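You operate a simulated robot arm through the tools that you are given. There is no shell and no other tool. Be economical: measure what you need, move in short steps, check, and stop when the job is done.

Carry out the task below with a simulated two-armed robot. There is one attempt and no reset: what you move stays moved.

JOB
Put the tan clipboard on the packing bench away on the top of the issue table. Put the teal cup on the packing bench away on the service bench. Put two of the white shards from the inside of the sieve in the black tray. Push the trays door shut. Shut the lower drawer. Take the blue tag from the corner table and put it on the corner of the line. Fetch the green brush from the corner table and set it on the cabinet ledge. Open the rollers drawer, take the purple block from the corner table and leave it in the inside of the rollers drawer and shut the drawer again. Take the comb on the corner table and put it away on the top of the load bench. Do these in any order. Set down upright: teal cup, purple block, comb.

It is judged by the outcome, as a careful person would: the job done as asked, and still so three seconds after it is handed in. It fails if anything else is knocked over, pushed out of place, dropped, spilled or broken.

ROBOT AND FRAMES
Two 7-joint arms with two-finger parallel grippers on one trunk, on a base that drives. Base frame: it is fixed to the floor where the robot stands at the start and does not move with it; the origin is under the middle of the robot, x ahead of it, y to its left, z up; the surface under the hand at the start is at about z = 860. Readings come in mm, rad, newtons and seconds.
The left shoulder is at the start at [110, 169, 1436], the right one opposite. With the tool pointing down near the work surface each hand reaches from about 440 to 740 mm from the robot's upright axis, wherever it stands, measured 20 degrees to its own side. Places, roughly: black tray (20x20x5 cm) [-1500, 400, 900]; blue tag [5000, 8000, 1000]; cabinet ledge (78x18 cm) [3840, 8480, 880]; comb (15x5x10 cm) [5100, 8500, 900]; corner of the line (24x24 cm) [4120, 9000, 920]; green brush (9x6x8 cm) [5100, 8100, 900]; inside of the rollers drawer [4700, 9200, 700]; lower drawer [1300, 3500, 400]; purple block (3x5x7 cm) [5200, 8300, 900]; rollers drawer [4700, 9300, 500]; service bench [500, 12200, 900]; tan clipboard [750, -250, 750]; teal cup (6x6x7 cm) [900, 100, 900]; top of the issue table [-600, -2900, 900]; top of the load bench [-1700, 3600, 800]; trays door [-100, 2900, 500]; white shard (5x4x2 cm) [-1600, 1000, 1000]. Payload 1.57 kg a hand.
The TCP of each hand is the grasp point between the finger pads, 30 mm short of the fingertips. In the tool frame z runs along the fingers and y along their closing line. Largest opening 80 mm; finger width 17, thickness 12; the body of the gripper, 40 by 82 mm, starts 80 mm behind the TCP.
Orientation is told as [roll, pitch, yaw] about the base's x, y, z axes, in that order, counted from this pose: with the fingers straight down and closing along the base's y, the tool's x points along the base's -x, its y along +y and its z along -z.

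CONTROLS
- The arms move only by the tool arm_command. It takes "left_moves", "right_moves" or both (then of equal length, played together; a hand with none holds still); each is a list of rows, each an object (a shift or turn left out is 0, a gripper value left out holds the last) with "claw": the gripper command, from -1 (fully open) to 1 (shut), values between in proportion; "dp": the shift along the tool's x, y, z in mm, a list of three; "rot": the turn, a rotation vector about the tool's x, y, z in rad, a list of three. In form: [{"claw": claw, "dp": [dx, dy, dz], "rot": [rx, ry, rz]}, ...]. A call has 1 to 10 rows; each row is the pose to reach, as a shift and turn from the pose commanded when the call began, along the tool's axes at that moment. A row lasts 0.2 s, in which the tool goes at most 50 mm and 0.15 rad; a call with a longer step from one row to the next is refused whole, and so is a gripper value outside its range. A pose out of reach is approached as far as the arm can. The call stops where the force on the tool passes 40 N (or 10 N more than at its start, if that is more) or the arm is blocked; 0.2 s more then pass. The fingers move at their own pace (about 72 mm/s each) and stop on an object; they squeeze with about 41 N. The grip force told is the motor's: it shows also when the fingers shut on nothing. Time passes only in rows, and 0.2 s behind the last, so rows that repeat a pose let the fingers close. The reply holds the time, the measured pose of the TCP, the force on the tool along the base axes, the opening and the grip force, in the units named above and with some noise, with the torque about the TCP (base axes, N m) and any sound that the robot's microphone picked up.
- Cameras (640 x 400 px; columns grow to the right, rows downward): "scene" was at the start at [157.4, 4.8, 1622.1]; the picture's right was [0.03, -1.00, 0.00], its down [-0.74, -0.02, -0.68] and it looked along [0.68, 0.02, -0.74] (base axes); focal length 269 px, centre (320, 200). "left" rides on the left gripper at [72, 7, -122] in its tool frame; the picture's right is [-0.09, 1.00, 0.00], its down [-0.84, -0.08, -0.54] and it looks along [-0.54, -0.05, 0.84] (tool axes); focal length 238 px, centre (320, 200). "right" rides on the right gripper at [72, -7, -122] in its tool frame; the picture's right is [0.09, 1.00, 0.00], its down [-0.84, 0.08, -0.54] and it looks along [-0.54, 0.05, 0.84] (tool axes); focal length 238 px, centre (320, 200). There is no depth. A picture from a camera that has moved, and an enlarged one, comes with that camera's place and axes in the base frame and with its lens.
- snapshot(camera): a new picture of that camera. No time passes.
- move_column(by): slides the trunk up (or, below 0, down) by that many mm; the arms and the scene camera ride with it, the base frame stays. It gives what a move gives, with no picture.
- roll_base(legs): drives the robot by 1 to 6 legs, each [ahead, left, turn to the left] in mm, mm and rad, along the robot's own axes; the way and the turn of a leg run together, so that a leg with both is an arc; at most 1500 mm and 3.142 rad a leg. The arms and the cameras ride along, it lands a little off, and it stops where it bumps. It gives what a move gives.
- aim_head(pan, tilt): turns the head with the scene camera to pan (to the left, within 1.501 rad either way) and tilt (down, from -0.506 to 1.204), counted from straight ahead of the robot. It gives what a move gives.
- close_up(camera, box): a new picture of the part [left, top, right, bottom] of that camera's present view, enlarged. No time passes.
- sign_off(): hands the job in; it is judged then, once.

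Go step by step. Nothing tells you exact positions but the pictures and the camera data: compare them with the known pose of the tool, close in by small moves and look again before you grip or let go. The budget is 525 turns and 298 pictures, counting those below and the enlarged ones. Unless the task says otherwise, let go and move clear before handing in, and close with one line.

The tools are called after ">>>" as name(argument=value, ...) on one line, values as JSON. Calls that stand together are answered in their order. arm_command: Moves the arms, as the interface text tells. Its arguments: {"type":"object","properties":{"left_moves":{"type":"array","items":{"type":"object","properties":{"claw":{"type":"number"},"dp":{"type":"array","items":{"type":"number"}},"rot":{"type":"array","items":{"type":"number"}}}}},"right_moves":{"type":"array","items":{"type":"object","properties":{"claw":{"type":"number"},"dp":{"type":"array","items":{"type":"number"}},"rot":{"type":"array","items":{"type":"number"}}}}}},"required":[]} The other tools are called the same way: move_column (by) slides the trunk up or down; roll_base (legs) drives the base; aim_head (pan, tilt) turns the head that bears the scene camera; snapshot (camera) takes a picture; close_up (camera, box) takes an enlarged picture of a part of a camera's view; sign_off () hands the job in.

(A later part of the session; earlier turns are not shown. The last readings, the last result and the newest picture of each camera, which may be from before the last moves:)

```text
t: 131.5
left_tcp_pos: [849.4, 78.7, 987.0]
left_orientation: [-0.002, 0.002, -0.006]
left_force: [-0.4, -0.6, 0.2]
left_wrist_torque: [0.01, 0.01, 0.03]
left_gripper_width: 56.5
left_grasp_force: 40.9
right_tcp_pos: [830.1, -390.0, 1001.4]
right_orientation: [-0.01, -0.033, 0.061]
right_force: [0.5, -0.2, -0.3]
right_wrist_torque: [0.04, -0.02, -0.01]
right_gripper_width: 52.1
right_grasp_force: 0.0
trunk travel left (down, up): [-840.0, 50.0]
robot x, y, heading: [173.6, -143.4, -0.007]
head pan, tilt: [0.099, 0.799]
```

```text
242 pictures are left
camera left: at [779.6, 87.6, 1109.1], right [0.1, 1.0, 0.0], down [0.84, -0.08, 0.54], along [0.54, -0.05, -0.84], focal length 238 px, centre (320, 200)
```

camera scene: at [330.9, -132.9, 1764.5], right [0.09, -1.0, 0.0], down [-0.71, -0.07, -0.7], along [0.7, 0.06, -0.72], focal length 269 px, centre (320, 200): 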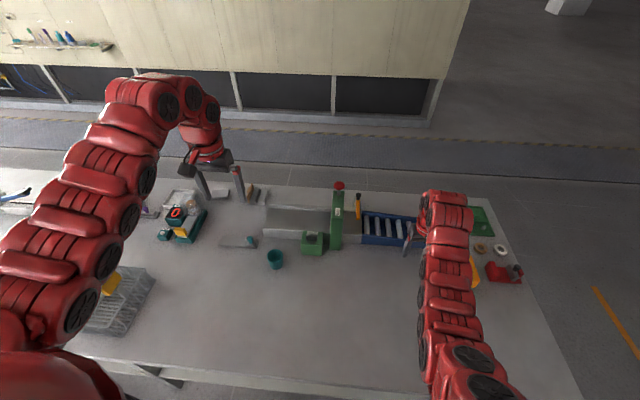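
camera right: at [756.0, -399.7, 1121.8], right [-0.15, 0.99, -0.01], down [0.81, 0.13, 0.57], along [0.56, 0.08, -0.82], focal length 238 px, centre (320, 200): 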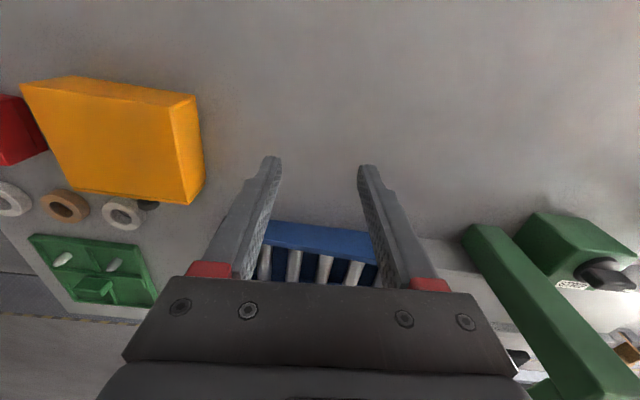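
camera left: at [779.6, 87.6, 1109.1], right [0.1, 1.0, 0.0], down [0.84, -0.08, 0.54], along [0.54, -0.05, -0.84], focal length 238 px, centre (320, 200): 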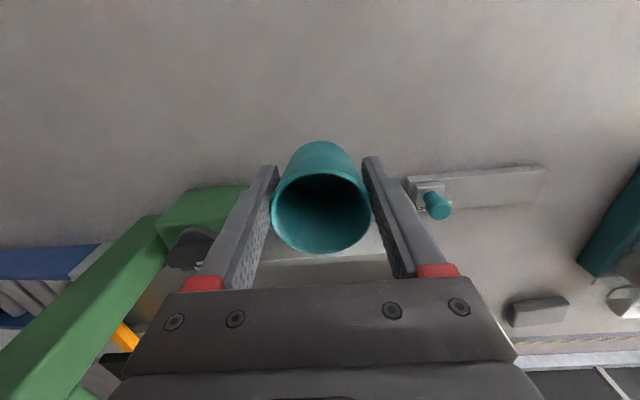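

Cup held. Raising, backing out and heading north to view the trays door.

>>> arm_command(left_moves=[{"dp": [0, 0, -40]}, {"dp": [0, 0, -80]}])

>>> roll_base(legs=[[-640, 0, 0], [0, 0, 1.571], [1300, 0, 0]])

>>> aim_head(pan=-0.2, tilt=0.45)

>>> snapshot(camera="scene")

```text
t: 132.1
left_tcp_pos: [850.8, 80.3, 1068.6]
left_orientation: [-0.002, 0.003, -0.003]
left_force: [0.2, 0.3, -0.3]
left_wrist_torque: [0.03, -0.01, 0.01]
left_gripper_width: 56.4
left_grasp_force: 41.5
right_tcp_pos: [831.5, -390.2, 1002.1]
right_orientation: [-0.011, -0.034, 0.06]
right_force: [-0.3, -0.1, 0.2]
right_wrist_torque: [0.01, -0.02, 0.02]
right_gripper_width: 52.1
right_grasp_force: 0.2
trunk travel left (down, up): [-840.0, 50.0]
robot x, y, heading: [176.1, -144.0, -0.009]
head pan, tilt: [0.099, 0.799]
```

```text
t: 145.6
left_tcp_pos: [-642.6, 1841.7, 1069.0]
left_orientation: [-0.003, 0.003, 1.535]
left_force: [0.0, 0.4, -0.4]
left_wrist_torque: [0.0, 0.01, 0.05]
left_gripper_width: 52.0
left_grasp_force: 41.0
right_tcp_pos: [-172.5, 1809.5, 1002.2]
right_orientation: [-0.011, -0.033, 1.602]
right_force: [0.6, -0.9, -0.2]
right_wrist_torque: [0.03, 0.01, 0.0]
right_gripper_width: 52.1
right_grasp_force: 0.1
trunk travel left (down, up): [-840.0, 50.0]
robot x, y, heading: [-436.4, 1159.6, 1.536]
head pan, tilt: [0.099, 0.799]
```

```text
t: 146.4
left_tcp_pos: [-642.0, 1842.9, 1068.6]
left_orientation: [-0.002, 0.003, 1.535]
left_force: [0.3, -0.6, -0.1]
left_wrist_torque: [0.0, 0.02, 0.0]
left_gripper_width: 51.9
left_grasp_force: 41.1
right_tcp_pos: [-172.6, 1809.8, 1001.2]
right_orientation: [-0.01, -0.033, 1.601]
right_force: [-0.7, 1.4, 0.3]
right_wrist_torque: [0.0, -0.04, 0.0]
right_gripper_width: 52.0
right_grasp_force: 0.0
trunk travel left (down, up): [-840.0, 50.0]
robot x, y, heading: [-439.3, 1162.3, 1.535]
head pan, tilt: [-0.201, 0.45]
```

```text
241 pictures are left
camera scene: at [-417.4, 1333.2, 1744.5], right [0.97, -0.23, 0.0], down [-0.1, -0.42, -0.9], along [0.21, 0.87, -0.44], focal length 269 px, centre (320, 200)
```

scene: 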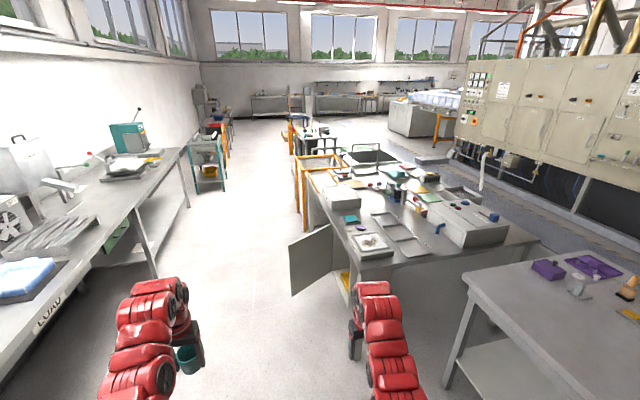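

The grip width changed from 56 to 52 mm; checking the cup in hand.

>>> snapshot(camera="left")

```text
240 pictures are left
camera left: at [-649.7, 1772.4, 1189.8], right [-0.99, 0.13, 0.0], down [0.11, 0.84, 0.54], along [0.07, 0.53, -0.84], focal length 238 px, centre (320, 200)
```

left: 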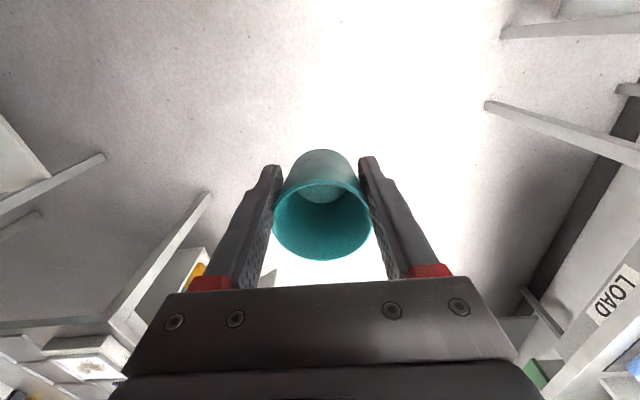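

The cup is being held ~16 mm off-centre and creeping. I'll set it down on a clear part of the packing bench and regrip it.

>>> roll_base(legs=[[500, 0, 0], [0, 0, -1.535], [250, 0, 0]])

>>> aim_head(pan=0.3, tilt=0.8)

>>> snapshot(camera="scene")

>>> snapshot(camera="left")

```text
t: 154.5
left_tcp_pos: [498.9, 1924.6, 1069.3]
left_orientation: [-0.002, 0.003, 0.03]
left_force: [0.2, 0.0, -0.4]
left_wrist_torque: [-0.01, 0.0, 0.0]
left_gripper_width: 49.3
left_grasp_force: 41.6
right_tcp_pos: [495.9, 1454.7, 1001.7]
right_orientation: [-0.01, -0.032, 0.096]
right_force: [0.0, -0.7, 0.6]
right_wrist_torque: [-0.01, 0.01, 0.0]
right_gripper_width: 52.1
right_grasp_force: 0.0
trunk travel left (down, up): [-840.0, 50.0]
robot x, y, heading: [-168.9, 1678.6, 0.028]
head pan, tilt: [-0.201, 0.45]
```

```text
t: 155.5
left_tcp_pos: [497.7, 1925.5, 1068.0]
left_orientation: [-0.001, 0.003, 0.031]
left_force: [-0.8, -0.3, -0.6]
left_wrist_torque: [-0.01, -0.01, 0.02]
left_gripper_width: 48.7
left_grasp_force: 40.9
right_tcp_pos: [495.9, 1455.0, 1001.6]
right_orientation: [-0.01, -0.033, 0.097]
right_force: [-0.2, -0.6, 0.0]
right_wrist_torque: [-0.03, 0.0, 0.0]
right_gripper_width: 52.1
right_grasp_force: 0.1
trunk travel left (down, up): [-840.0, 50.0]
robot x, y, heading: [-168.6, 1680.1, 0.028]
head pan, tilt: [0.3, 0.799]
```

```text
239 pictures are left
camera scene: at [-13.7, 1708.9, 1714.3], right [0.32, -0.95, 0.0], down [-0.68, -0.23, -0.7], along [0.66, 0.22, -0.72], focal length 269 px, centre (320, 200)
```

scene: 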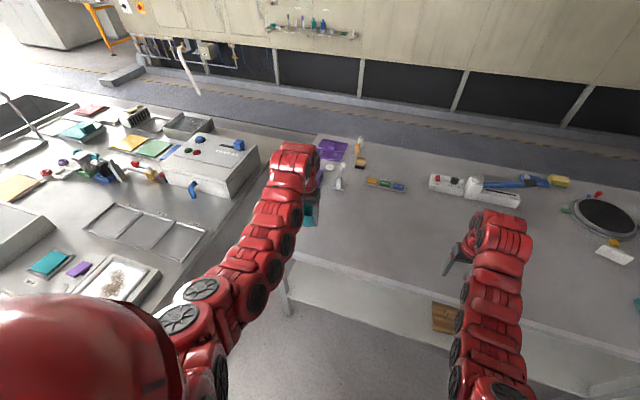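

```text
238 pictures are left
camera left: at [428.6, 1930.6, 1190.2], right [0.06, 1.0, 0.0], down [0.84, -0.05, 0.54], along [0.54, -0.03, -0.84], focal length 238 px, centre (320, 200)
```

left: 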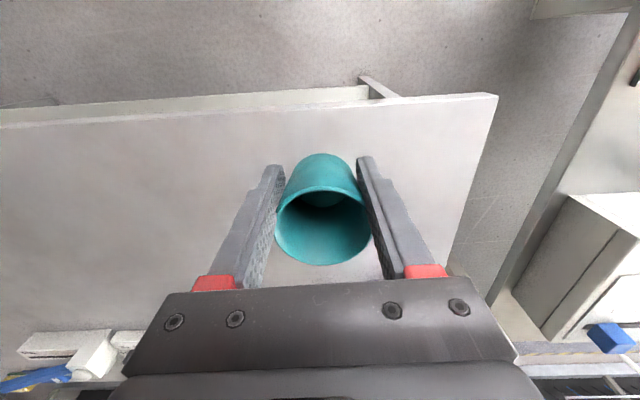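

Bench there is clear. Moving 130 mm forward and lowering the cup.

>>> roll_base(legs=[[130, 0, 0]])

>>> arm_command(left_moves=[{"dp": [0, 0, 25]}, {"dp": [0, 0, 50]}, {"dp": [0, 0, 75]}, {"dp": [0, 0, 100]}, {"dp": [0, 0, 125]}, {"dp": [0, 0, 140]}])

>>> snapshot(camera="left")

```text
t: 156.8
left_tcp_pos: [632.1, 1927.4, 1068.6]
left_orientation: [-0.002, 0.001, 0.028]
left_force: [0.7, -0.3, -0.8]
left_wrist_torque: [-0.02, -0.01, -0.01]
left_gripper_width: 48.3
left_grasp_force: 41.4
right_tcp_pos: [628.9, 1456.3, 1002.0]
right_orientation: [-0.01, -0.033, 0.094]
right_force: [-0.7, 0.0, 0.9]
right_wrist_torque: [-0.04, -0.02, -0.02]
right_gripper_width: 52.0
right_grasp_force: 0.0
trunk travel left (down, up): [-840.0, 50.0]
robot x, y, heading: [-34.8, 1681.1, 0.023]
head pan, tilt: [0.3, 0.799]
```

```text
t: 158.2
left_tcp_pos: [633.5, 1924.0, 924.4]
left_orientation: [-0.002, 0.006, 0.029]
left_force: [-0.1, 0.1, -0.6]
left_wrist_torque: [0.01, 0.01, 0.0]
left_gripper_width: 48.0
left_grasp_force: 40.5
right_tcp_pos: [630.2, 1454.9, 1001.0]
right_orientation: [-0.01, -0.032, 0.092]
right_force: [0.1, 0.1, -0.5]
right_wrist_torque: [0.02, -0.02, -0.01]
right_gripper_width: 51.9
right_grasp_force: 0.0
trunk travel left (down, up): [-840.0, 50.0]
robot x, y, heading: [-36.7, 1683.0, 0.023]
head pan, tilt: [0.3, 0.799]
```

```text
237 pictures are left
camera left: at [563.7, 1930.2, 1046.7], right [0.06, 1.0, 0.0], down [0.84, -0.05, 0.54], along [0.54, -0.04, -0.84], focal length 238 px, centre (320, 200)
```

left: 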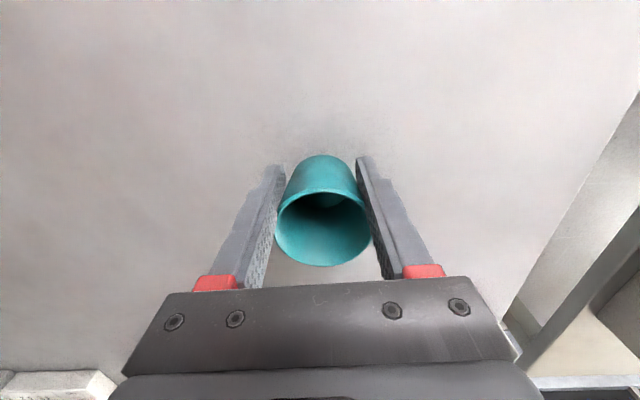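

>>> arm_command(left_moves=[{"dp": [0, 0, 4]}, {"dp": [0, 0, 8]}, {"dp": [0, 0, 11]}, {"dp": [0, 0, 14]}, {"dp": [0, 0, 17]}])

```text
t: 159.4
left_tcp_pos: [633.9, 1924.2, 911.4]
left_orientation: [-0.002, 0.005, 0.028]
left_force: [-0.2, 0.8, 1.2]
left_wrist_torque: [-0.02, 0.0, -0.01]
left_gripper_width: 47.9
left_grasp_force: 41.3
right_tcp_pos: [630.7, 1456.0, 1002.2]
right_orientation: [-0.01, -0.031, 0.092]
right_force: [-0.4, -0.1, 0.4]
right_wrist_torque: [-0.01, 0.0, 0.01]
right_gripper_width: 52.2
right_grasp_force: 0.1
trunk travel left (down, up): [-840.0, 50.0]
robot x, y, heading: [-36.4, 1685.8, 0.027]
head pan, tilt: [0.3, 0.799]
```

>>> arm_command(left_moves=[{"dp": [0, 0, 2]}, {"dp": [0, 0, 4]}, {"dp": [0, 0, 6]}])

>>> snapshot(camera="left")

```text
t: 160.2
left_tcp_pos: [633.5, 1924.9, 905.4]
left_orientation: [-0.001, 0.004, 0.03]
left_force: [-1.7, -0.2, 5.5]
left_wrist_torque: [0.0, -0.19, 0.0]
left_gripper_width: 47.4
left_grasp_force: 40.7
right_tcp_pos: [629.2, 1455.5, 1001.8]
right_orientation: [-0.011, -0.032, 0.092]
right_force: [0.5, -0.3, -0.5]
right_wrist_torque: [0.0, -0.01, -0.02]
right_gripper_width: 52.0
right_grasp_force: 0.1
trunk travel left (down, up): [-840.0, 50.0]
robot x, y, heading: [-34.4, 1680.0, 0.021]
head pan, tilt: [0.3, 0.799]
```

```text
236 pictures are left
camera left: at [563.4, 1931.7, 1027.1], right [0.06, 1.0, 0.0], down [0.84, -0.05, 0.54], along [0.54, -0.04, -0.84], focal length 238 px, centre (320, 200)
```

left: 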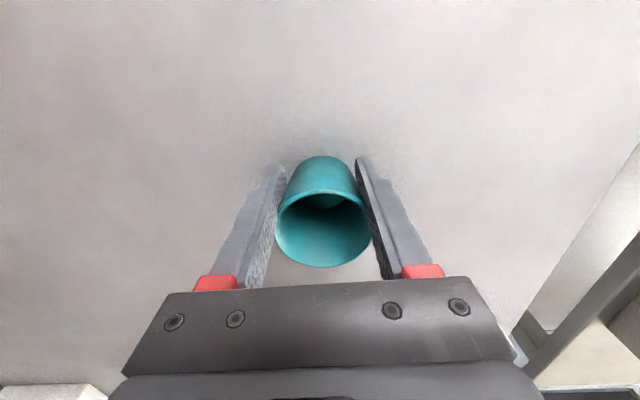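

>>> arm_command(left_moves=[{"dp": [0, 0, 1], "claw": 0.0}, {"dp": [0, 0, 1], "claw": -1}, {"dp": [0, 0, 1]}, {"dp": [0, 0, 1]}])

>>> snapshot(camera="left")

```text
t: 161.2
left_tcp_pos: [632.9, 1926.1, 904.8]
left_orientation: [0.0, 0.004, 0.028]
left_force: [-1.0, 0.7, 0.6]
left_wrist_torque: [-0.03, 0.01, 0.0]
left_gripper_width: 79.9
left_grasp_force: 0.1
right_tcp_pos: [628.8, 1455.4, 1001.6]
right_orientation: [-0.01, -0.031, 0.091]
right_force: [1.0, -0.5, -0.5]
right_wrist_torque: [-0.01, 0.02, 0.0]
right_gripper_width: 52.0
right_grasp_force: 0.0
trunk travel left (down, up): [-840.0, 50.0]
robot x, y, heading: [-30.6, 1681.8, 0.025]
head pan, tilt: [0.3, 0.799]
```

```text
235 pictures are left
camera left: at [563.7, 1932.6, 1026.0], right [0.06, 1.0, 0.0], down [0.84, -0.05, 0.54], along [0.54, -0.04, -0.84], focal length 238 px, centre (320, 200)
```

left: 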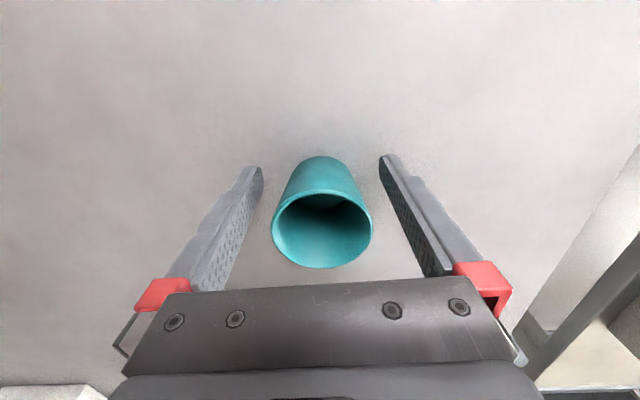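

Geometry now shows the cup centre at x≈655 (22 mm ahead of the TCP). Moving the hand forward to centre it.

>>> arm_command(left_moves=[{"dp": [-12, 1, 0]}, {"dp": [-22, 2, 0]}, {"dp": [-22, 2, 3]}])

>>> snapshot(camera="left")

```text
t: 162.0
left_tcp_pos: [637.3, 1927.6, 907.4]
left_orientation: [0.0, 0.004, 0.027]
left_force: [-0.1, 0.5, -0.7]
left_wrist_torque: [-0.01, 0.01, 0.0]
left_gripper_width: 79.9
left_grasp_force: 0.1
left hand out of reach, approached as far as the arm can: row 1, 2, 3
right_tcp_pos: [628.7, 1455.1, 1000.8]
right_orientation: [-0.011, -0.034, 0.092]
right_force: [-0.7, -0.1, 0.3]
right_wrist_torque: [-0.02, -0.03, 0.05]
right_gripper_width: 52.0
right_grasp_force: 0.1
trunk travel left (down, up): [-840.0, 50.0]
robot x, y, heading: [-34.5, 1682.9, 0.028]
head pan, tilt: [0.3, 0.799]
```

```text
234 pictures are left
camera left: at [566.1, 1932.7, 1028.4], right [0.06, 1.0, 0.0], down [0.84, -0.05, 0.54], along [0.54, -0.04, -0.84], focal length 238 px, centre (320, 200)
```

left: 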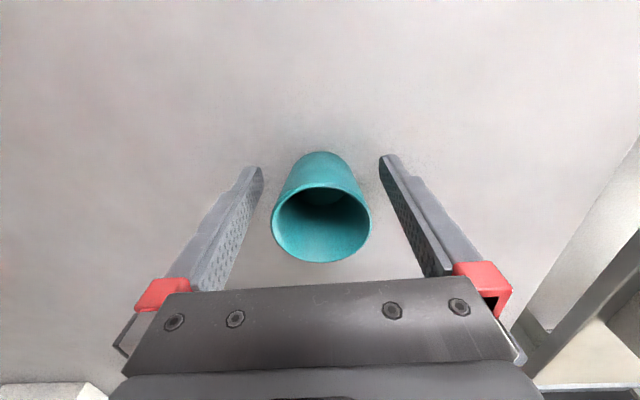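

>>> arm_command(left_moves=[{"dp": [0, 0, -45]}, {"dp": [0, 0, -90]}])

>>> roll_base(legs=[[70, 0, 0]])

>>> snapshot(camera="left")

```text
t: 162.6
left_tcp_pos: [633.9, 1923.0, 997.7]
left_orientation: [0.001, 0.005, 0.028]
left_force: [0.1, -0.2, 0.4]
left_wrist_torque: [-0.01, 0.01, 0.03]
left_gripper_width: 80.0
left_grasp_force: 0.0
right_tcp_pos: [629.2, 1454.1, 1000.8]
right_orientation: [-0.01, -0.035, 0.093]
right_force: [0.7, -0.2, 0.0]
right_wrist_torque: [0.01, -0.01, 0.01]
right_gripper_width: 52.2
right_grasp_force: 0.0
trunk travel left (down, up): [-840.0, 50.0]
robot x, y, heading: [-35.7, 1680.0, 0.025]
head pan, tilt: [0.3, 0.799]
```

```text
t: 163.6
left_tcp_pos: [703.4, 1925.9, 998.9]
left_orientation: [-0.002, 0.002, 0.03]
left_force: [-0.5, -0.5, 0.4]
left_wrist_torque: [-0.02, -0.03, 0.01]
left_gripper_width: 79.8
left_grasp_force: 0.2
right_tcp_pos: [698.3, 1458.6, 1002.9]
right_orientation: [-0.012, -0.035, 0.091]
right_force: [-0.3, -1.1, -0.4]
right_wrist_torque: [0.01, 0.0, 0.03]
right_gripper_width: 51.9
right_grasp_force: 0.1
trunk travel left (down, up): [-840.0, 50.0]
robot x, y, heading: [36.5, 1684.6, 0.026]
head pan, tilt: [0.3, 0.799]
```

```text
233 pictures are left
camera left: at [632.6, 1931.3, 1119.3], right [0.06, 1.0, 0.0], down [0.84, -0.05, 0.54], along [0.54, -0.04, -0.84], focal length 238 px, centre (320, 200)
```

left: 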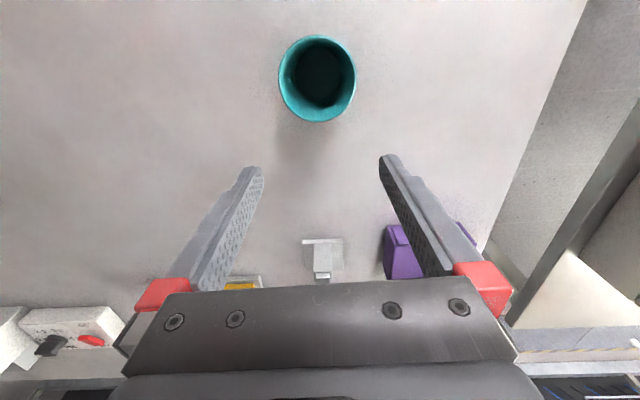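

>>> arm_command(left_moves=[{"dp": [40, 2, 0]}, {"dp": [50, 2, 0]}, {"dp": [50, 2, 40]}, {"dp": [50, 2, 80]}, {"dp": [50, 2, 100]}])

>>> snapshot(camera="left")

```text
t: 164.8
left_tcp_pos: [653.5, 1926.9, 896.0]
left_orientation: [-0.001, 0.005, 0.028]
left_force: [0.6, -0.4, 0.2]
left_wrist_torque: [-0.01, 0.03, 0.04]
left_gripper_width: 79.9
left_grasp_force: 0.0
right_tcp_pos: [698.8, 1458.7, 1000.3]
right_orientation: [-0.011, -0.03, 0.092]
right_force: [-0.6, 0.2, -0.5]
right_wrist_torque: [0.0, -0.01, -0.02]
right_gripper_width: 52.0
right_grasp_force: 0.2
trunk travel left (down, up): [-840.0, 50.0]
robot x, y, heading: [38.0, 1685.8, 0.026]
head pan, tilt: [0.3, 0.799]
```

```text
232 pictures are left
camera left: at [584.1, 1932.1, 1017.7], right [0.06, 1.0, 0.0], down [0.84, -0.05, 0.54], along [0.54, -0.04, -0.84], focal length 238 px, centre (320, 200)
```

left: 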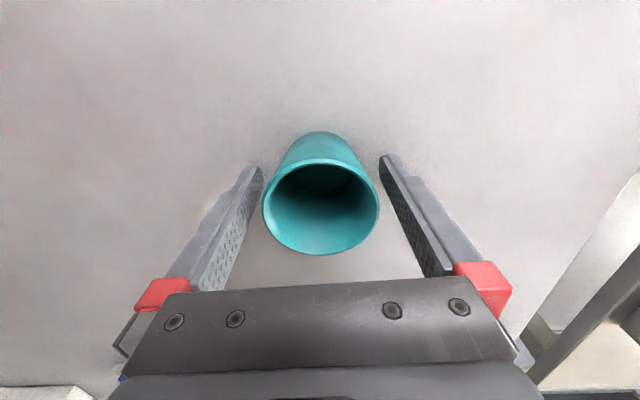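

>>> arm_command(left_moves=[{"dp": [-2, 0, 1]}, {"dp": [-2, 0, 1], "claw": 1}, {"dp": [-2, 0, 1]}, {"dp": [-2, 0, 1]}, {"dp": [-2, 0, -10]}, {"dp": [-2, 0, -50]}, {"dp": [-2, 0, -100]}])

>>> snapshot(camera="left")

```text
t: 166.4
left_tcp_pos: [656.7, 1922.7, 997.2]
left_orientation: [-0.003, 0.005, 0.028]
left_force: [0.4, 0.1, -0.2]
left_wrist_torque: [-0.04, -0.01, 0.03]
left_gripper_width: 58.1
left_grasp_force: 40.8
right_tcp_pos: [698.4, 1457.2, 1001.5]
right_orientation: [-0.014, -0.033, 0.092]
right_force: [0.5, -0.3, -0.3]
right_wrist_torque: [-0.02, 0.01, 0.0]
right_gripper_width: 52.1
right_grasp_force: 0.1
trunk travel left (down, up): [-840.0, 50.0]
robot x, y, heading: [34.6, 1681.4, 0.024]
head pan, tilt: [0.3, 0.799]
```

```text
231 pictures are left
camera left: at [587.5, 1928.8, 1119.3], right [0.06, 1.0, 0.0], down [0.84, -0.05, 0.54], along [0.54, -0.04, -0.84], focal length 238 px, centre (320, 200)
```

left: 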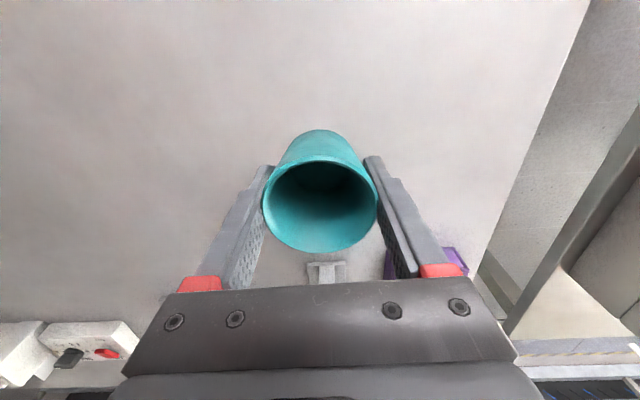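

Cup now gripped centrally (58 mm). I'll deliver it first and do the door and drawer on the way back with free hands; driving north along the aisle.

>>> arm_command(left_moves=[{"dp": [0, 0, -40]}, {"dp": [0, 0, -80]}])

>>> roll_base(legs=[[-640, 0, 0], [0, 0, 1.545], [1000, 0, 0]])

>>> aim_head(pan=0.0, tilt=0.35)

>>> snapshot(camera="scene")

>>> snapshot(camera="left")

```text
t: 167.0
left_tcp_pos: [660.3, 1925.2, 1081.5]
left_orientation: [-0.001, 0.006, 0.028]
left_force: [0.5, -0.7, -0.5]
left_wrist_torque: [0.01, 0.03, -0.01]
left_gripper_width: 58.4
left_grasp_force: 40.6
left hand out of reach, approached as far as the arm can: row 2
right_tcp_pos: [697.8, 1456.6, 1001.8]
right_orientation: [-0.012, -0.033, 0.092]
right_force: [0.1, -0.8, 1.0]
right_wrist_torque: [0.0, 0.02, -0.03]
right_gripper_width: 52.0
right_grasp_force: 0.1
trunk travel left (down, up): [-840.0, 50.0]
robot x, y, heading: [33.7, 1684.7, 0.023]
head pan, tilt: [0.3, 0.799]
```

```text
t: 179.1
left_tcp_pos: [-881.4, 3269.9, 1080.8]
left_orientation: [-0.003, 0.005, 1.608]
left_force: [-0.2, 0.7, -0.6]
left_wrist_torque: [-0.01, 0.01, 0.02]
left_gripper_width: 58.0
left_grasp_force: 41.7
right_tcp_pos: [-413.1, 3310.3, 1001.3]
right_orientation: [-0.011, -0.034, 1.671]
right_force: [0.2, 0.8, -1.2]
right_wrist_torque: [0.0, -0.01, 0.0]
right_gripper_width: 52.1
right_grasp_force: 0.0
trunk travel left (down, up): [-840.0, 50.0]
robot x, y, heading: [-633.7, 2643.0, 1.596]
head pan, tilt: [0.3, 0.799]
```

```text
t: 180.0
left_tcp_pos: [-881.4, 3269.1, 1080.9]
left_orientation: [-0.002, 0.003, 1.608]
left_force: [0.6, 0.6, -0.5]
left_wrist_torque: [-0.02, -0.01, -0.01]
left_gripper_width: 57.9
left_grasp_force: 41.3
right_tcp_pos: [-412.6, 3310.8, 1000.3]
right_orientation: [-0.011, -0.032, 1.671]
right_force: [0.4, 0.5, -0.1]
right_wrist_torque: [0.0, -0.02, 0.01]
right_gripper_width: 52.3
right_grasp_force: 0.1
trunk travel left (down, up): [-840.0, 50.0]
robot x, y, heading: [-635.8, 2641.4, 1.606]
head pan, tilt: [0.0, 0.351]
```

```text
230 pictures are left
camera scene: at [-642.2, 2821.4, 1753.7], right [1.0, 0.03, 0.0], down [0.01, -0.34, -0.94], along [-0.03, 0.94, -0.34], focal length 269 px, centre (320, 200)
```

scene: 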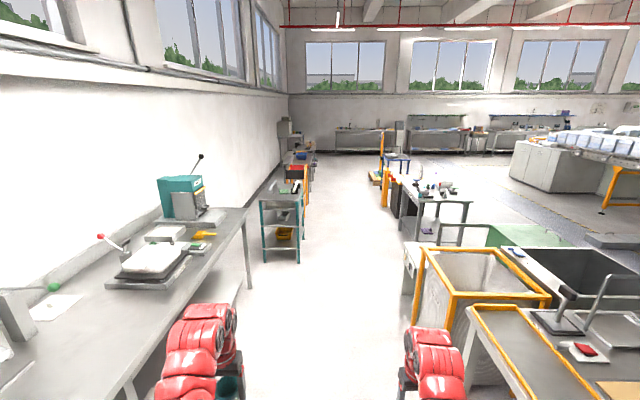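

```text
229 pictures are left
camera left: at [-884.0, 3198.8, 1202.0], right [-1.0, 0.06, 0.0], down [0.05, 0.84, 0.54], along [0.03, 0.54, -0.84], focal length 238 px, centre (320, 200)
```

left: 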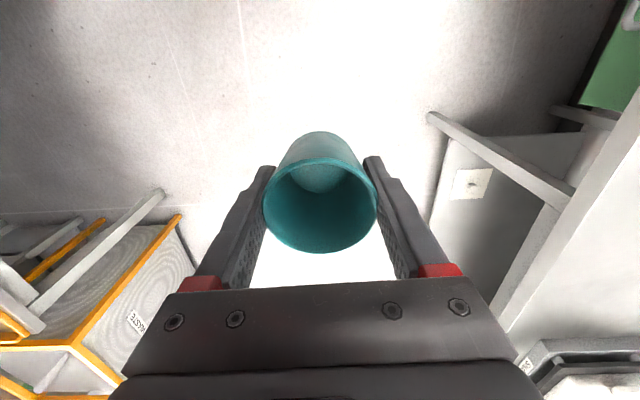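

Aisle is clear; the service bench is the one below the left far window. Driving on.

>>> roll_base(legs=[[0, 0, -0.1], [1500, 0, 0], [1500, 0, 0], [1500, 0, 0]])

>>> snapshot(camera="scene")

>>> aim_head(pan=-0.9, tilt=0.3)

>>> snapshot(camera="scene")

```text
t: 202.4
left_tcp_pos: [-403.9, 7886.5, 1080.7]
left_orientation: [-0.001, 0.004, 1.468]
left_force: [0.4, 0.3, -0.6]
left_wrist_torque: [0.0, 0.04, 0.0]
left_gripper_width: 58.3
left_grasp_force: 40.9
right_tcp_pos: [65.6, 7864.3, 1001.7]
right_orientation: [-0.011, -0.033, 1.531]
right_force: [0.1, -0.6, -0.2]
right_wrist_torque: [0.03, -0.01, -0.02]
right_gripper_width: 52.2
right_grasp_force: 0.1
trunk travel left (down, up): [-840.0, 50.0]
robot x, y, heading: [-246.2, 7238.4, 1.466]
head pan, tilt: [0.0, 0.351]
```

```text
228 pictures are left
camera scene: at [-229.1, 7410.6, 1753.8], right [0.99, -0.11, 0.0], down [-0.04, -0.34, -0.94], along [0.1, 0.93, -0.34], focal length 269 px, centre (320, 200)
```

scene: 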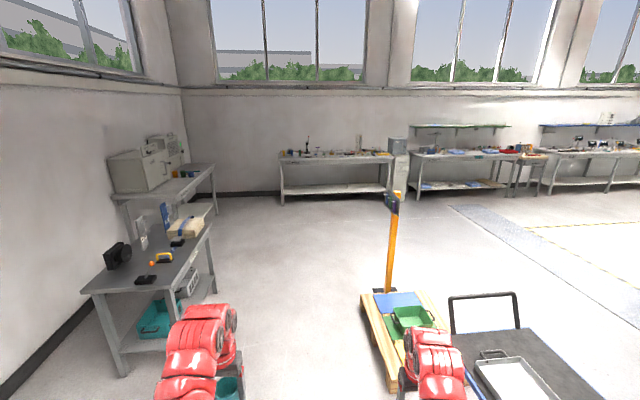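

```text
t: 203.7
left_tcp_pos: [-404.2, 7887.4, 1080.6]
left_orientation: [-0.002, 0.006, 1.467]
left_force: [0.4, -0.2, 0.5]
left_wrist_torque: [-0.03, 0.01, -0.02]
left_gripper_width: 58.0
left_grasp_force: 41.5
right_tcp_pos: [66.2, 7863.2, 1001.6]
right_orientation: [-0.01, -0.032, 1.532]
right_force: [1.1, 0.3, 0.4]
right_wrist_torque: [0.02, 0.01, 0.02]
right_gripper_width: 52.1
right_grasp_force: 0.0
trunk travel left (down, up): [-840.0, 50.0]
robot x, y, heading: [-244.7, 7236.5, 1.471]
head pan, tilt: [-0.901, 0.3]
```

```text
227 pictures are left
camera scene: at [-160.0, 7368.4, 1758.5], right [0.54, -0.84, 0.0], down [-0.25, -0.16, -0.96], along [0.81, 0.51, -0.3], focal length 269 px, centre (320, 200)
```

scene: 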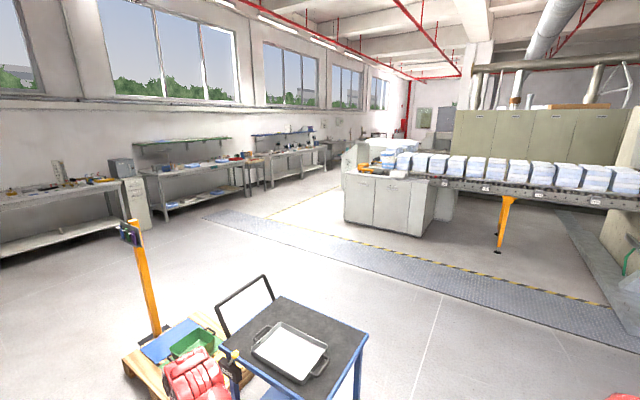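

>>> roll_base(legs=[[0, 0, 0.1], [1500, 0, 0], [1300, 0, 0]])

>>> aim_head(pan=-0.2, tilt=0.35)

>>> snapshot(camera="scene")

```text
t: 217.9
left_tcp_pos: [-387.8, 10702.2, 1081.2]
left_orientation: [-0.002, 0.002, 1.552]
left_force: [0.1, 1.3, -0.3]
left_wrist_torque: [0.0, 0.01, -0.02]
left_gripper_width: 58.3
left_grasp_force: 40.9
right_tcp_pos: [81.6, 10719.0, 1001.6]
right_orientation: [-0.011, -0.033, 1.619]
right_force: [0.7, 0.8, -1.0]
right_wrist_torque: [0.0, 0.0, -0.02]
right_gripper_width: 51.5
right_grasp_force: 0.0
trunk travel left (down, up): [-840.0, 50.0]
robot x, y, heading: [-172.9, 10063.8, 1.55]
head pan, tilt: [-0.901, 0.3]
```

```text
t: 218.9
left_tcp_pos: [-387.3, 10701.3, 1079.0]
left_orientation: [-0.003, 0.005, 1.552]
left_force: [-0.4, -0.5, -0.2]
left_wrist_torque: [-0.02, 0.02, 0.02]
left_gripper_width: 58.3
left_grasp_force: 41.1
right_tcp_pos: [82.3, 10717.3, 1001.2]
right_orientation: [-0.009, -0.032, 1.618]
right_force: [-0.3, -1.3, 0.1]
right_wrist_torque: [0.03, -0.03, 0.01]
right_gripper_width: 52.1
right_grasp_force: 0.1
trunk travel left (down, up): [-840.0, 50.0]
robot x, y, heading: [-176.2, 10067.2, 1.546]
head pan, tilt: [-0.201, 0.351]
```

```text
226 pictures are left
camera scene: at [-154.4, 10239.4, 1753.8], right [0.98, -0.22, 0.0], down [-0.08, -0.34, -0.94], along [0.21, 0.92, -0.34], focal length 269 px, centre (320, 200)
```

scene: 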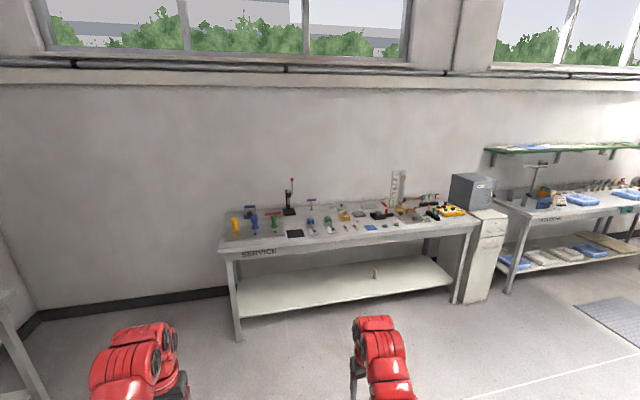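

>>> close_up(camera="scene", box=[210, 160, 490, 280])

```text
2.29 times, centred on (350, 220) of scene
camera zoom: at [-154.4, 10239.4, 1753.8], right [0.98, -0.22, 0.0], down [-0.08, -0.34, -0.94], along [0.21, 0.92, -0.34], focal length 615 px, centre (251, 154)
```

zoom: 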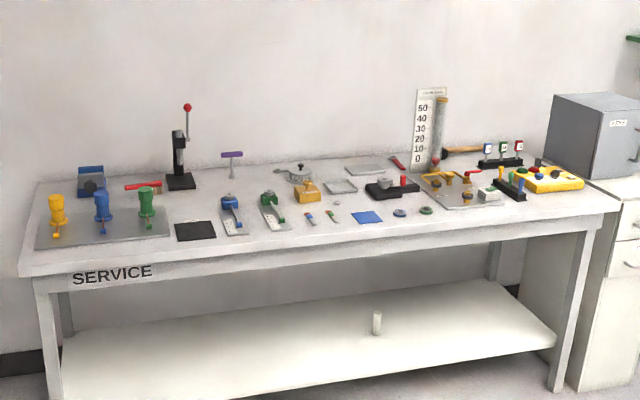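

The clear spot is between the black pump and the black mat on the service bench, ~[83,12150]. Driving close.

>>> roll_base(legs=[[0, 0, 0.025], [0, -486, 0], [1230, 0, 0]])

>>> move_column(by=50)

>>> aim_head(pan=0.2, tilt=0.75)

>>> snapshot(camera="scene")

>>> snapshot(camera="left")

```text
t: 228.1
left_tcp_pos: [94.4, 11945.0, 1081.5]
left_orientation: [-0.002, 0.002, 1.567]
left_force: [-0.4, 0.9, 1.1]
left_wrist_torque: [0.02, 0.05, 0.01]
left_gripper_width: 58.5
left_grasp_force: 40.4
right_tcp_pos: [564.2, 11968.6, 1000.8]
right_orientation: [-0.01, -0.031, 1.631]
right_force: [0.3, 0.9, -0.5]
right_wrist_torque: [0.0, -0.01, -0.01]
right_gripper_width: 52.0
right_grasp_force: 0.0
trunk travel left (down, up): [-840.0, 50.0]
robot x, y, heading: [312.3, 11313.0, 1.568]
head pan, tilt: [-0.201, 0.351]
```

```text
t: 229.0
left_tcp_pos: [93.9, 11945.7, 1129.3]
left_orientation: [-0.002, 0.005, 1.567]
left_force: [-1.0, 0.5, -1.0]
left_wrist_torque: [-0.01, 0.0, -0.01]
left_gripper_width: 58.1
left_grasp_force: 41.3
right_tcp_pos: [563.7, 11969.2, 1051.0]
right_orientation: [-0.011, -0.03, 1.631]
right_force: [0.1, -0.9, 0.0]
right_wrist_torque: [0.0, 0.01, 0.02]
right_gripper_width: 52.0
right_grasp_force: 0.1
trunk travel left (down, up): [-890.0, 0.0]
robot x, y, heading: [312.3, 11312.5, 1.564]
head pan, tilt: [-0.201, 0.351]
```

```text
t: 229.9
left_tcp_pos: [93.2, 11945.8, 1130.2]
left_orientation: [-0.002, 0.005, 1.567]
left_force: [0.6, -0.6, -0.2]
left_wrist_torque: [-0.01, 0.01, 0.0]
left_gripper_width: 58.5
left_grasp_force: 41.3
right_tcp_pos: [564.2, 11968.4, 1051.4]
right_orientation: [-0.009, -0.031, 1.633]
right_force: [-0.2, -0.3, -0.2]
right_wrist_torque: [0.01, -0.03, -0.02]
right_gripper_width: 51.8
right_grasp_force: 0.1
trunk travel left (down, up): [-890.0, 0.0]
robot x, y, heading: [312.8, 11315.6, 1.562]
head pan, tilt: [0.201, 0.75]
```

```text
224 pictures are left
camera scene: at [298.4, 11477.1, 1768.2], right [0.98, 0.19, 0.0], down [0.13, -0.67, -0.73], along [-0.14, 0.72, -0.68], focal length 269 px, centre (320, 200)
```

scene: 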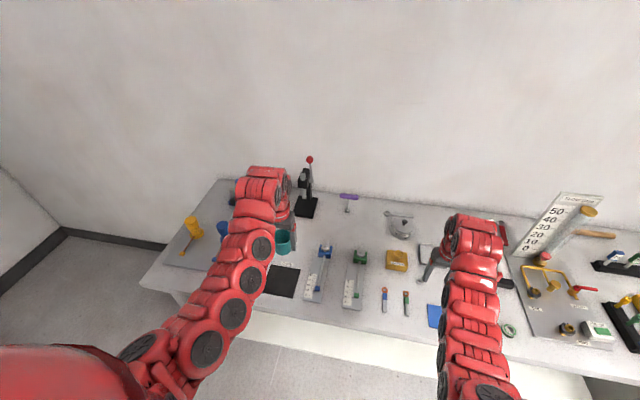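

```text
223 pictures are left
camera left: at [88.5, 11875.8, 1251.9], right [-1.0, 0.1, 0.0], down [0.08, 0.84, 0.54], along [0.05, 0.54, -0.84], focal length 238 px, centre (320, 200)
```

left: 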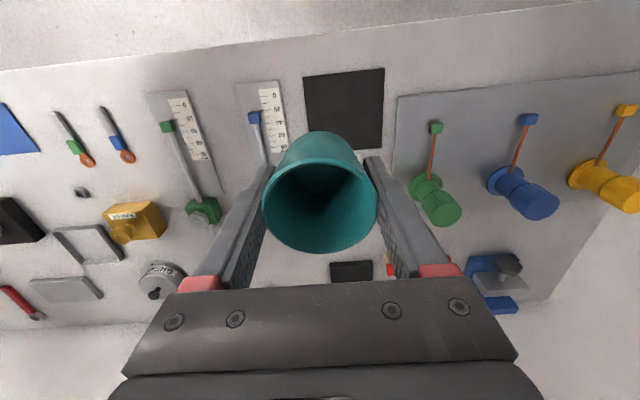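

Target spot [60,12130] is clear on all sides. Moving the base in and lowering.

>>> roll_base(legs=[[184, 33, 0]])

>>> arm_command(left_moves=[{"dp": [0, 0, 30]}, {"dp": [0, 0, 60]}, {"dp": [0, 0, 90]}, {"dp": [0, 0, 120]}, {"dp": [0, 0, 150]}])

>>> snapshot(camera="left")

>>> snapshot(camera="scene")

```text
t: 231.4
left_tcp_pos: [66.5, 12136.0, 1130.3]
left_orientation: [-0.003, 0.003, 1.562]
left_force: [0.3, -0.2, 0.0]
left_wrist_torque: [0.02, -0.02, -0.01]
left_gripper_width: 58.0
left_grasp_force: 40.6
right_tcp_pos: [534.8, 12156.8, 1052.1]
right_orientation: [-0.011, -0.034, 1.626]
right_force: [0.3, 0.5, -0.1]
right_wrist_torque: [0.01, 0.0, 0.03]
right_gripper_width: 51.9
right_grasp_force: 0.0
trunk travel left (down, up): [-890.0, 0.0]
robot x, y, heading: [284.0, 11504.3, 1.56]
head pan, tilt: [0.201, 0.75]
```

```text
t: 232.6
left_tcp_pos: [64.1, 12135.9, 978.8]
left_orientation: [-0.003, 0.007, 1.562]
left_force: [-0.1, -1.1, 0.0]
left_wrist_torque: [-0.01, -0.03, 0.01]
left_gripper_width: 58.1
left_grasp_force: 40.7
right_tcp_pos: [534.6, 12158.0, 1050.0]
right_orientation: [-0.011, -0.031, 1.628]
right_force: [0.6, -0.9, -1.3]
right_wrist_torque: [0.0, -0.02, 0.01]
right_gripper_width: 52.1
right_grasp_force: 0.1
trunk travel left (down, up): [-890.0, 0.0]
robot x, y, heading: [283.9, 11504.5, 1.558]
head pan, tilt: [0.201, 0.75]
```

```text
222 pictures are left
camera left: at [58.7, 12065.9, 1101.7], right [-0.99, 0.1, 0.0], down [0.08, 0.84, 0.54], along [0.06, 0.54, -0.84], focal length 238 px, centre (320, 200)
```

left: 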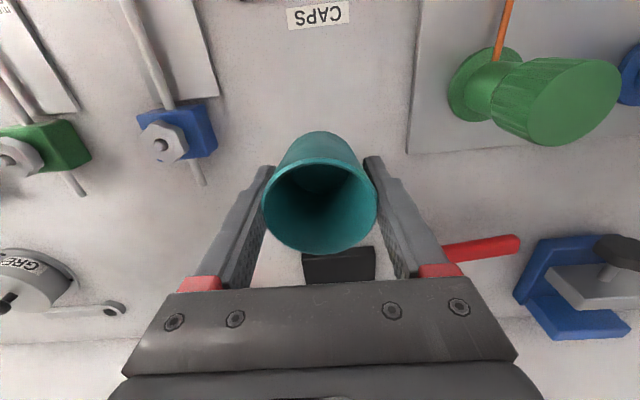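

```text
221 pictures are left
camera scene: at [267.4, 11668.8, 1768.1], right [0.98, 0.19, 0.0], down [0.13, -0.67, -0.73], along [-0.14, 0.72, -0.68], focal length 269 px, centre (320, 200)
```

scene: 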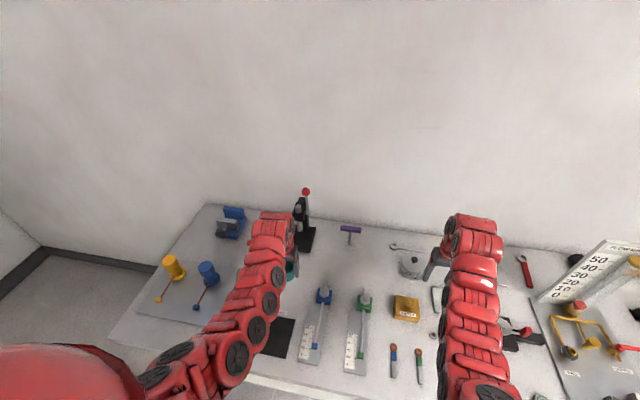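

>>> arm_command(left_moves=[{"dp": [0, 0, 30]}, {"dp": [0, 0, 60]}, {"dp": [0, 0, 72]}, {"dp": [0, 0, 76]}, {"dp": [0, 0, 80]}, {"dp": [0, 0, 83]}])

```text
t: 234.0
left_tcp_pos: [64.1, 12136.8, 896.6]
left_orientation: [-0.002, 0.005, 1.562]
left_force: [0.3, -0.7, 0.1]
left_wrist_torque: [0.0, -0.02, 0.02]
left_gripper_width: 58.2
left_grasp_force: 40.8
right_tcp_pos: [535.6, 12158.2, 1052.1]
right_orientation: [-0.011, -0.031, 1.629]
right_force: [0.4, 0.5, -0.3]
right_wrist_torque: [0.02, 0.02, -0.01]
right_gripper_width: 51.9
right_grasp_force: 0.0
trunk travel left (down, up): [-890.0, 0.0]
robot x, y, heading: [284.1, 11504.0, 1.556]
head pan, tilt: [0.201, 0.75]
```

>>> arm_command(left_moves=[{"dp": [0, 0, 2]}, {"dp": [0, 0, 4]}, {"dp": [0, 0, 6]}, {"dp": [0, 0, 8]}])

>>> snapshot(camera="left")

```text
t: 234.9
left_tcp_pos: [66.2, 12138.9, 897.1]
left_orientation: [0.003, -0.007, 1.561]
left_force: [0.7, -7.4, 26.7]
left_wrist_torque: [-0.48, -0.11, -0.06]
left_gripper_width: 58.0
left_grasp_force: 41.0
right_tcp_pos: [535.2, 12157.3, 1050.8]
right_orientation: [-0.011, -0.034, 1.629]
right_force: [0.1, -0.5, -0.6]
right_wrist_torque: [-0.03, 0.01, 0.01]
right_gripper_width: 51.9
right_grasp_force: 0.0
trunk travel left (down, up): [-890.0, 0.0]
robot x, y, heading: [288.2, 11502.6, 1.563]
head pan, tilt: [0.201, 0.75]
stopped in row 4 (left hand): the force on the tool passed its limit at 41 N (the readings are from after the stop); the commanded pose is now the measured one
```

```text
220 pictures are left
camera left: at [59.4, 12067.7, 1017.0], right [-0.99, 0.1, 0.0], down [0.09, 0.83, 0.55], along [0.05, 0.55, -0.84], focal length 238 px, centre (320, 200)
```

left: 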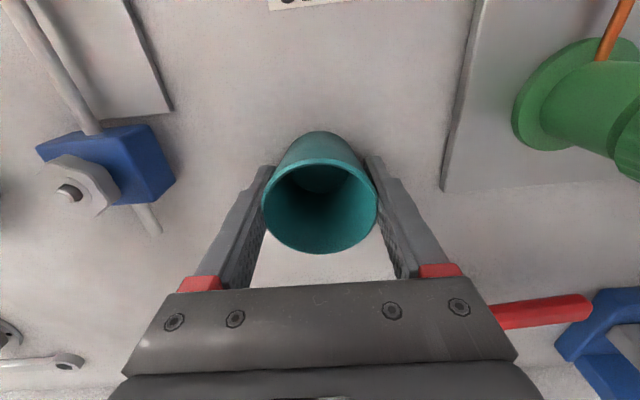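

Cup is down. Opening and lifting straight up.

>>> arm_command(left_moves=[{"dp": [0, 0, -1]}, {"dp": [0, 0, -1], "claw": -1}, {"dp": [0, 0, -1]}, {"dp": [0, 0, -1]}, {"dp": [0, 0, -30]}, {"dp": [0, 0, -70]}, {"dp": [0, 0, -110]}, {"dp": [0, 0, -150]}, {"dp": [0, 0, -190]}])

>>> snapshot(camera="left")

```text
t: 236.9
left_tcp_pos: [67.7, 12137.3, 1084.1]
left_orientation: [0.002, -0.003, 1.563]
left_force: [0.3, -0.3, 0.6]
left_wrist_torque: [0.0, -0.02, -0.01]
left_gripper_width: 79.9
left_grasp_force: 0.0
right_tcp_pos: [536.4, 12157.7, 1050.6]
right_orientation: [-0.009, -0.034, 1.627]
right_force: [0.5, 0.5, -0.2]
right_wrist_torque: [0.02, 0.01, 0.0]
right_gripper_width: 52.0
right_grasp_force: 0.1
trunk travel left (down, up): [-890.0, 0.0]
robot x, y, heading: [288.7, 11498.4, 1.554]
head pan, tilt: [0.201, 0.75]
```

```text
219 pictures are left
camera left: at [61.6, 12065.7, 1205.2], right [-0.99, 0.1, 0.0], down [0.09, 0.83, 0.55], along [0.05, 0.54, -0.84], focal length 238 px, centre (320, 200)
```

left: 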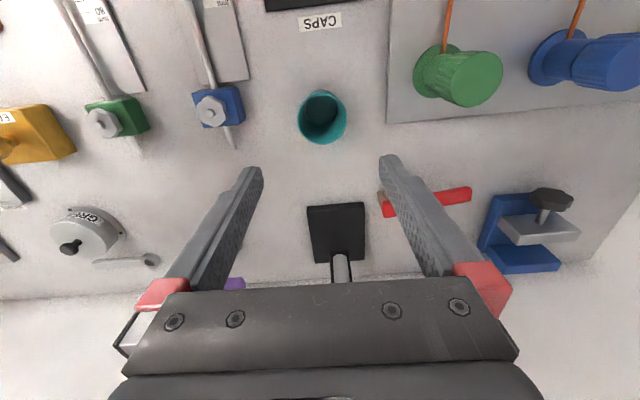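

Cup delivered upright. Now backing out and turning toward the corner table / line area.

>>> roll_base(legs=[[-700, 0, 0], [0, 0, -1.9]])

>>> aim_head(pan=0.0, tilt=0.3)

>>> snapshot(camera="scene")

```text
t: 245.4
left_tcp_pos: [947.7, 10779.4, 1083.0]
left_orientation: [0.004, -0.004, -0.365]
left_force: [0.2, 0.8, 0.2]
left_wrist_torque: [-0.02, -0.01, 0.04]
left_gripper_width: 80.0
left_grasp_force: 0.0
right_tcp_pos: [805.6, 10333.2, 1051.3]
right_orientation: [-0.01, -0.031, -0.3]
right_force: [-0.1, 0.3, -0.3]
right_wrist_torque: [0.04, -0.02, 0.02]
right_gripper_width: 52.1
right_grasp_force: 0.0
trunk travel left (down, up): [-890.0, 0.0]
robot x, y, heading: [276.6, 10796.4, -0.366]
head pan, tilt: [0.201, 0.75]
```

```text
t: 246.3
left_tcp_pos: [948.0, 10779.0, 1082.6]
left_orientation: [0.001, -0.003, -0.364]
left_force: [0.1, 0.7, 1.0]
left_wrist_torque: [-0.02, 0.02, 0.02]
left_gripper_width: 79.9
left_grasp_force: 0.2
right_tcp_pos: [805.2, 10333.5, 1050.6]
right_orientation: [-0.012, -0.033, -0.299]
right_force: [0.2, 0.0, 0.2]
right_wrist_torque: [0.0, -0.01, 0.0]
right_gripper_width: 52.0
right_grasp_force: 0.1
trunk travel left (down, up): [-890.0, 0.0]
robot x, y, heading: [282.6, 10794.4, -0.368]
head pan, tilt: [0.0, 0.3]
```

```text
218 pictures are left
camera scene: at [438.7, 10736.6, 1808.4], right [-0.36, -0.93, 0.0], down [-0.28, 0.11, -0.95], along [0.89, -0.34, -0.3], focal length 269 px, centre (320, 200)
```

scene: 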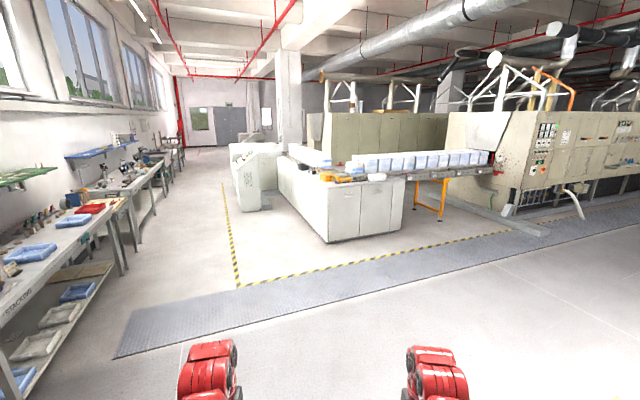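

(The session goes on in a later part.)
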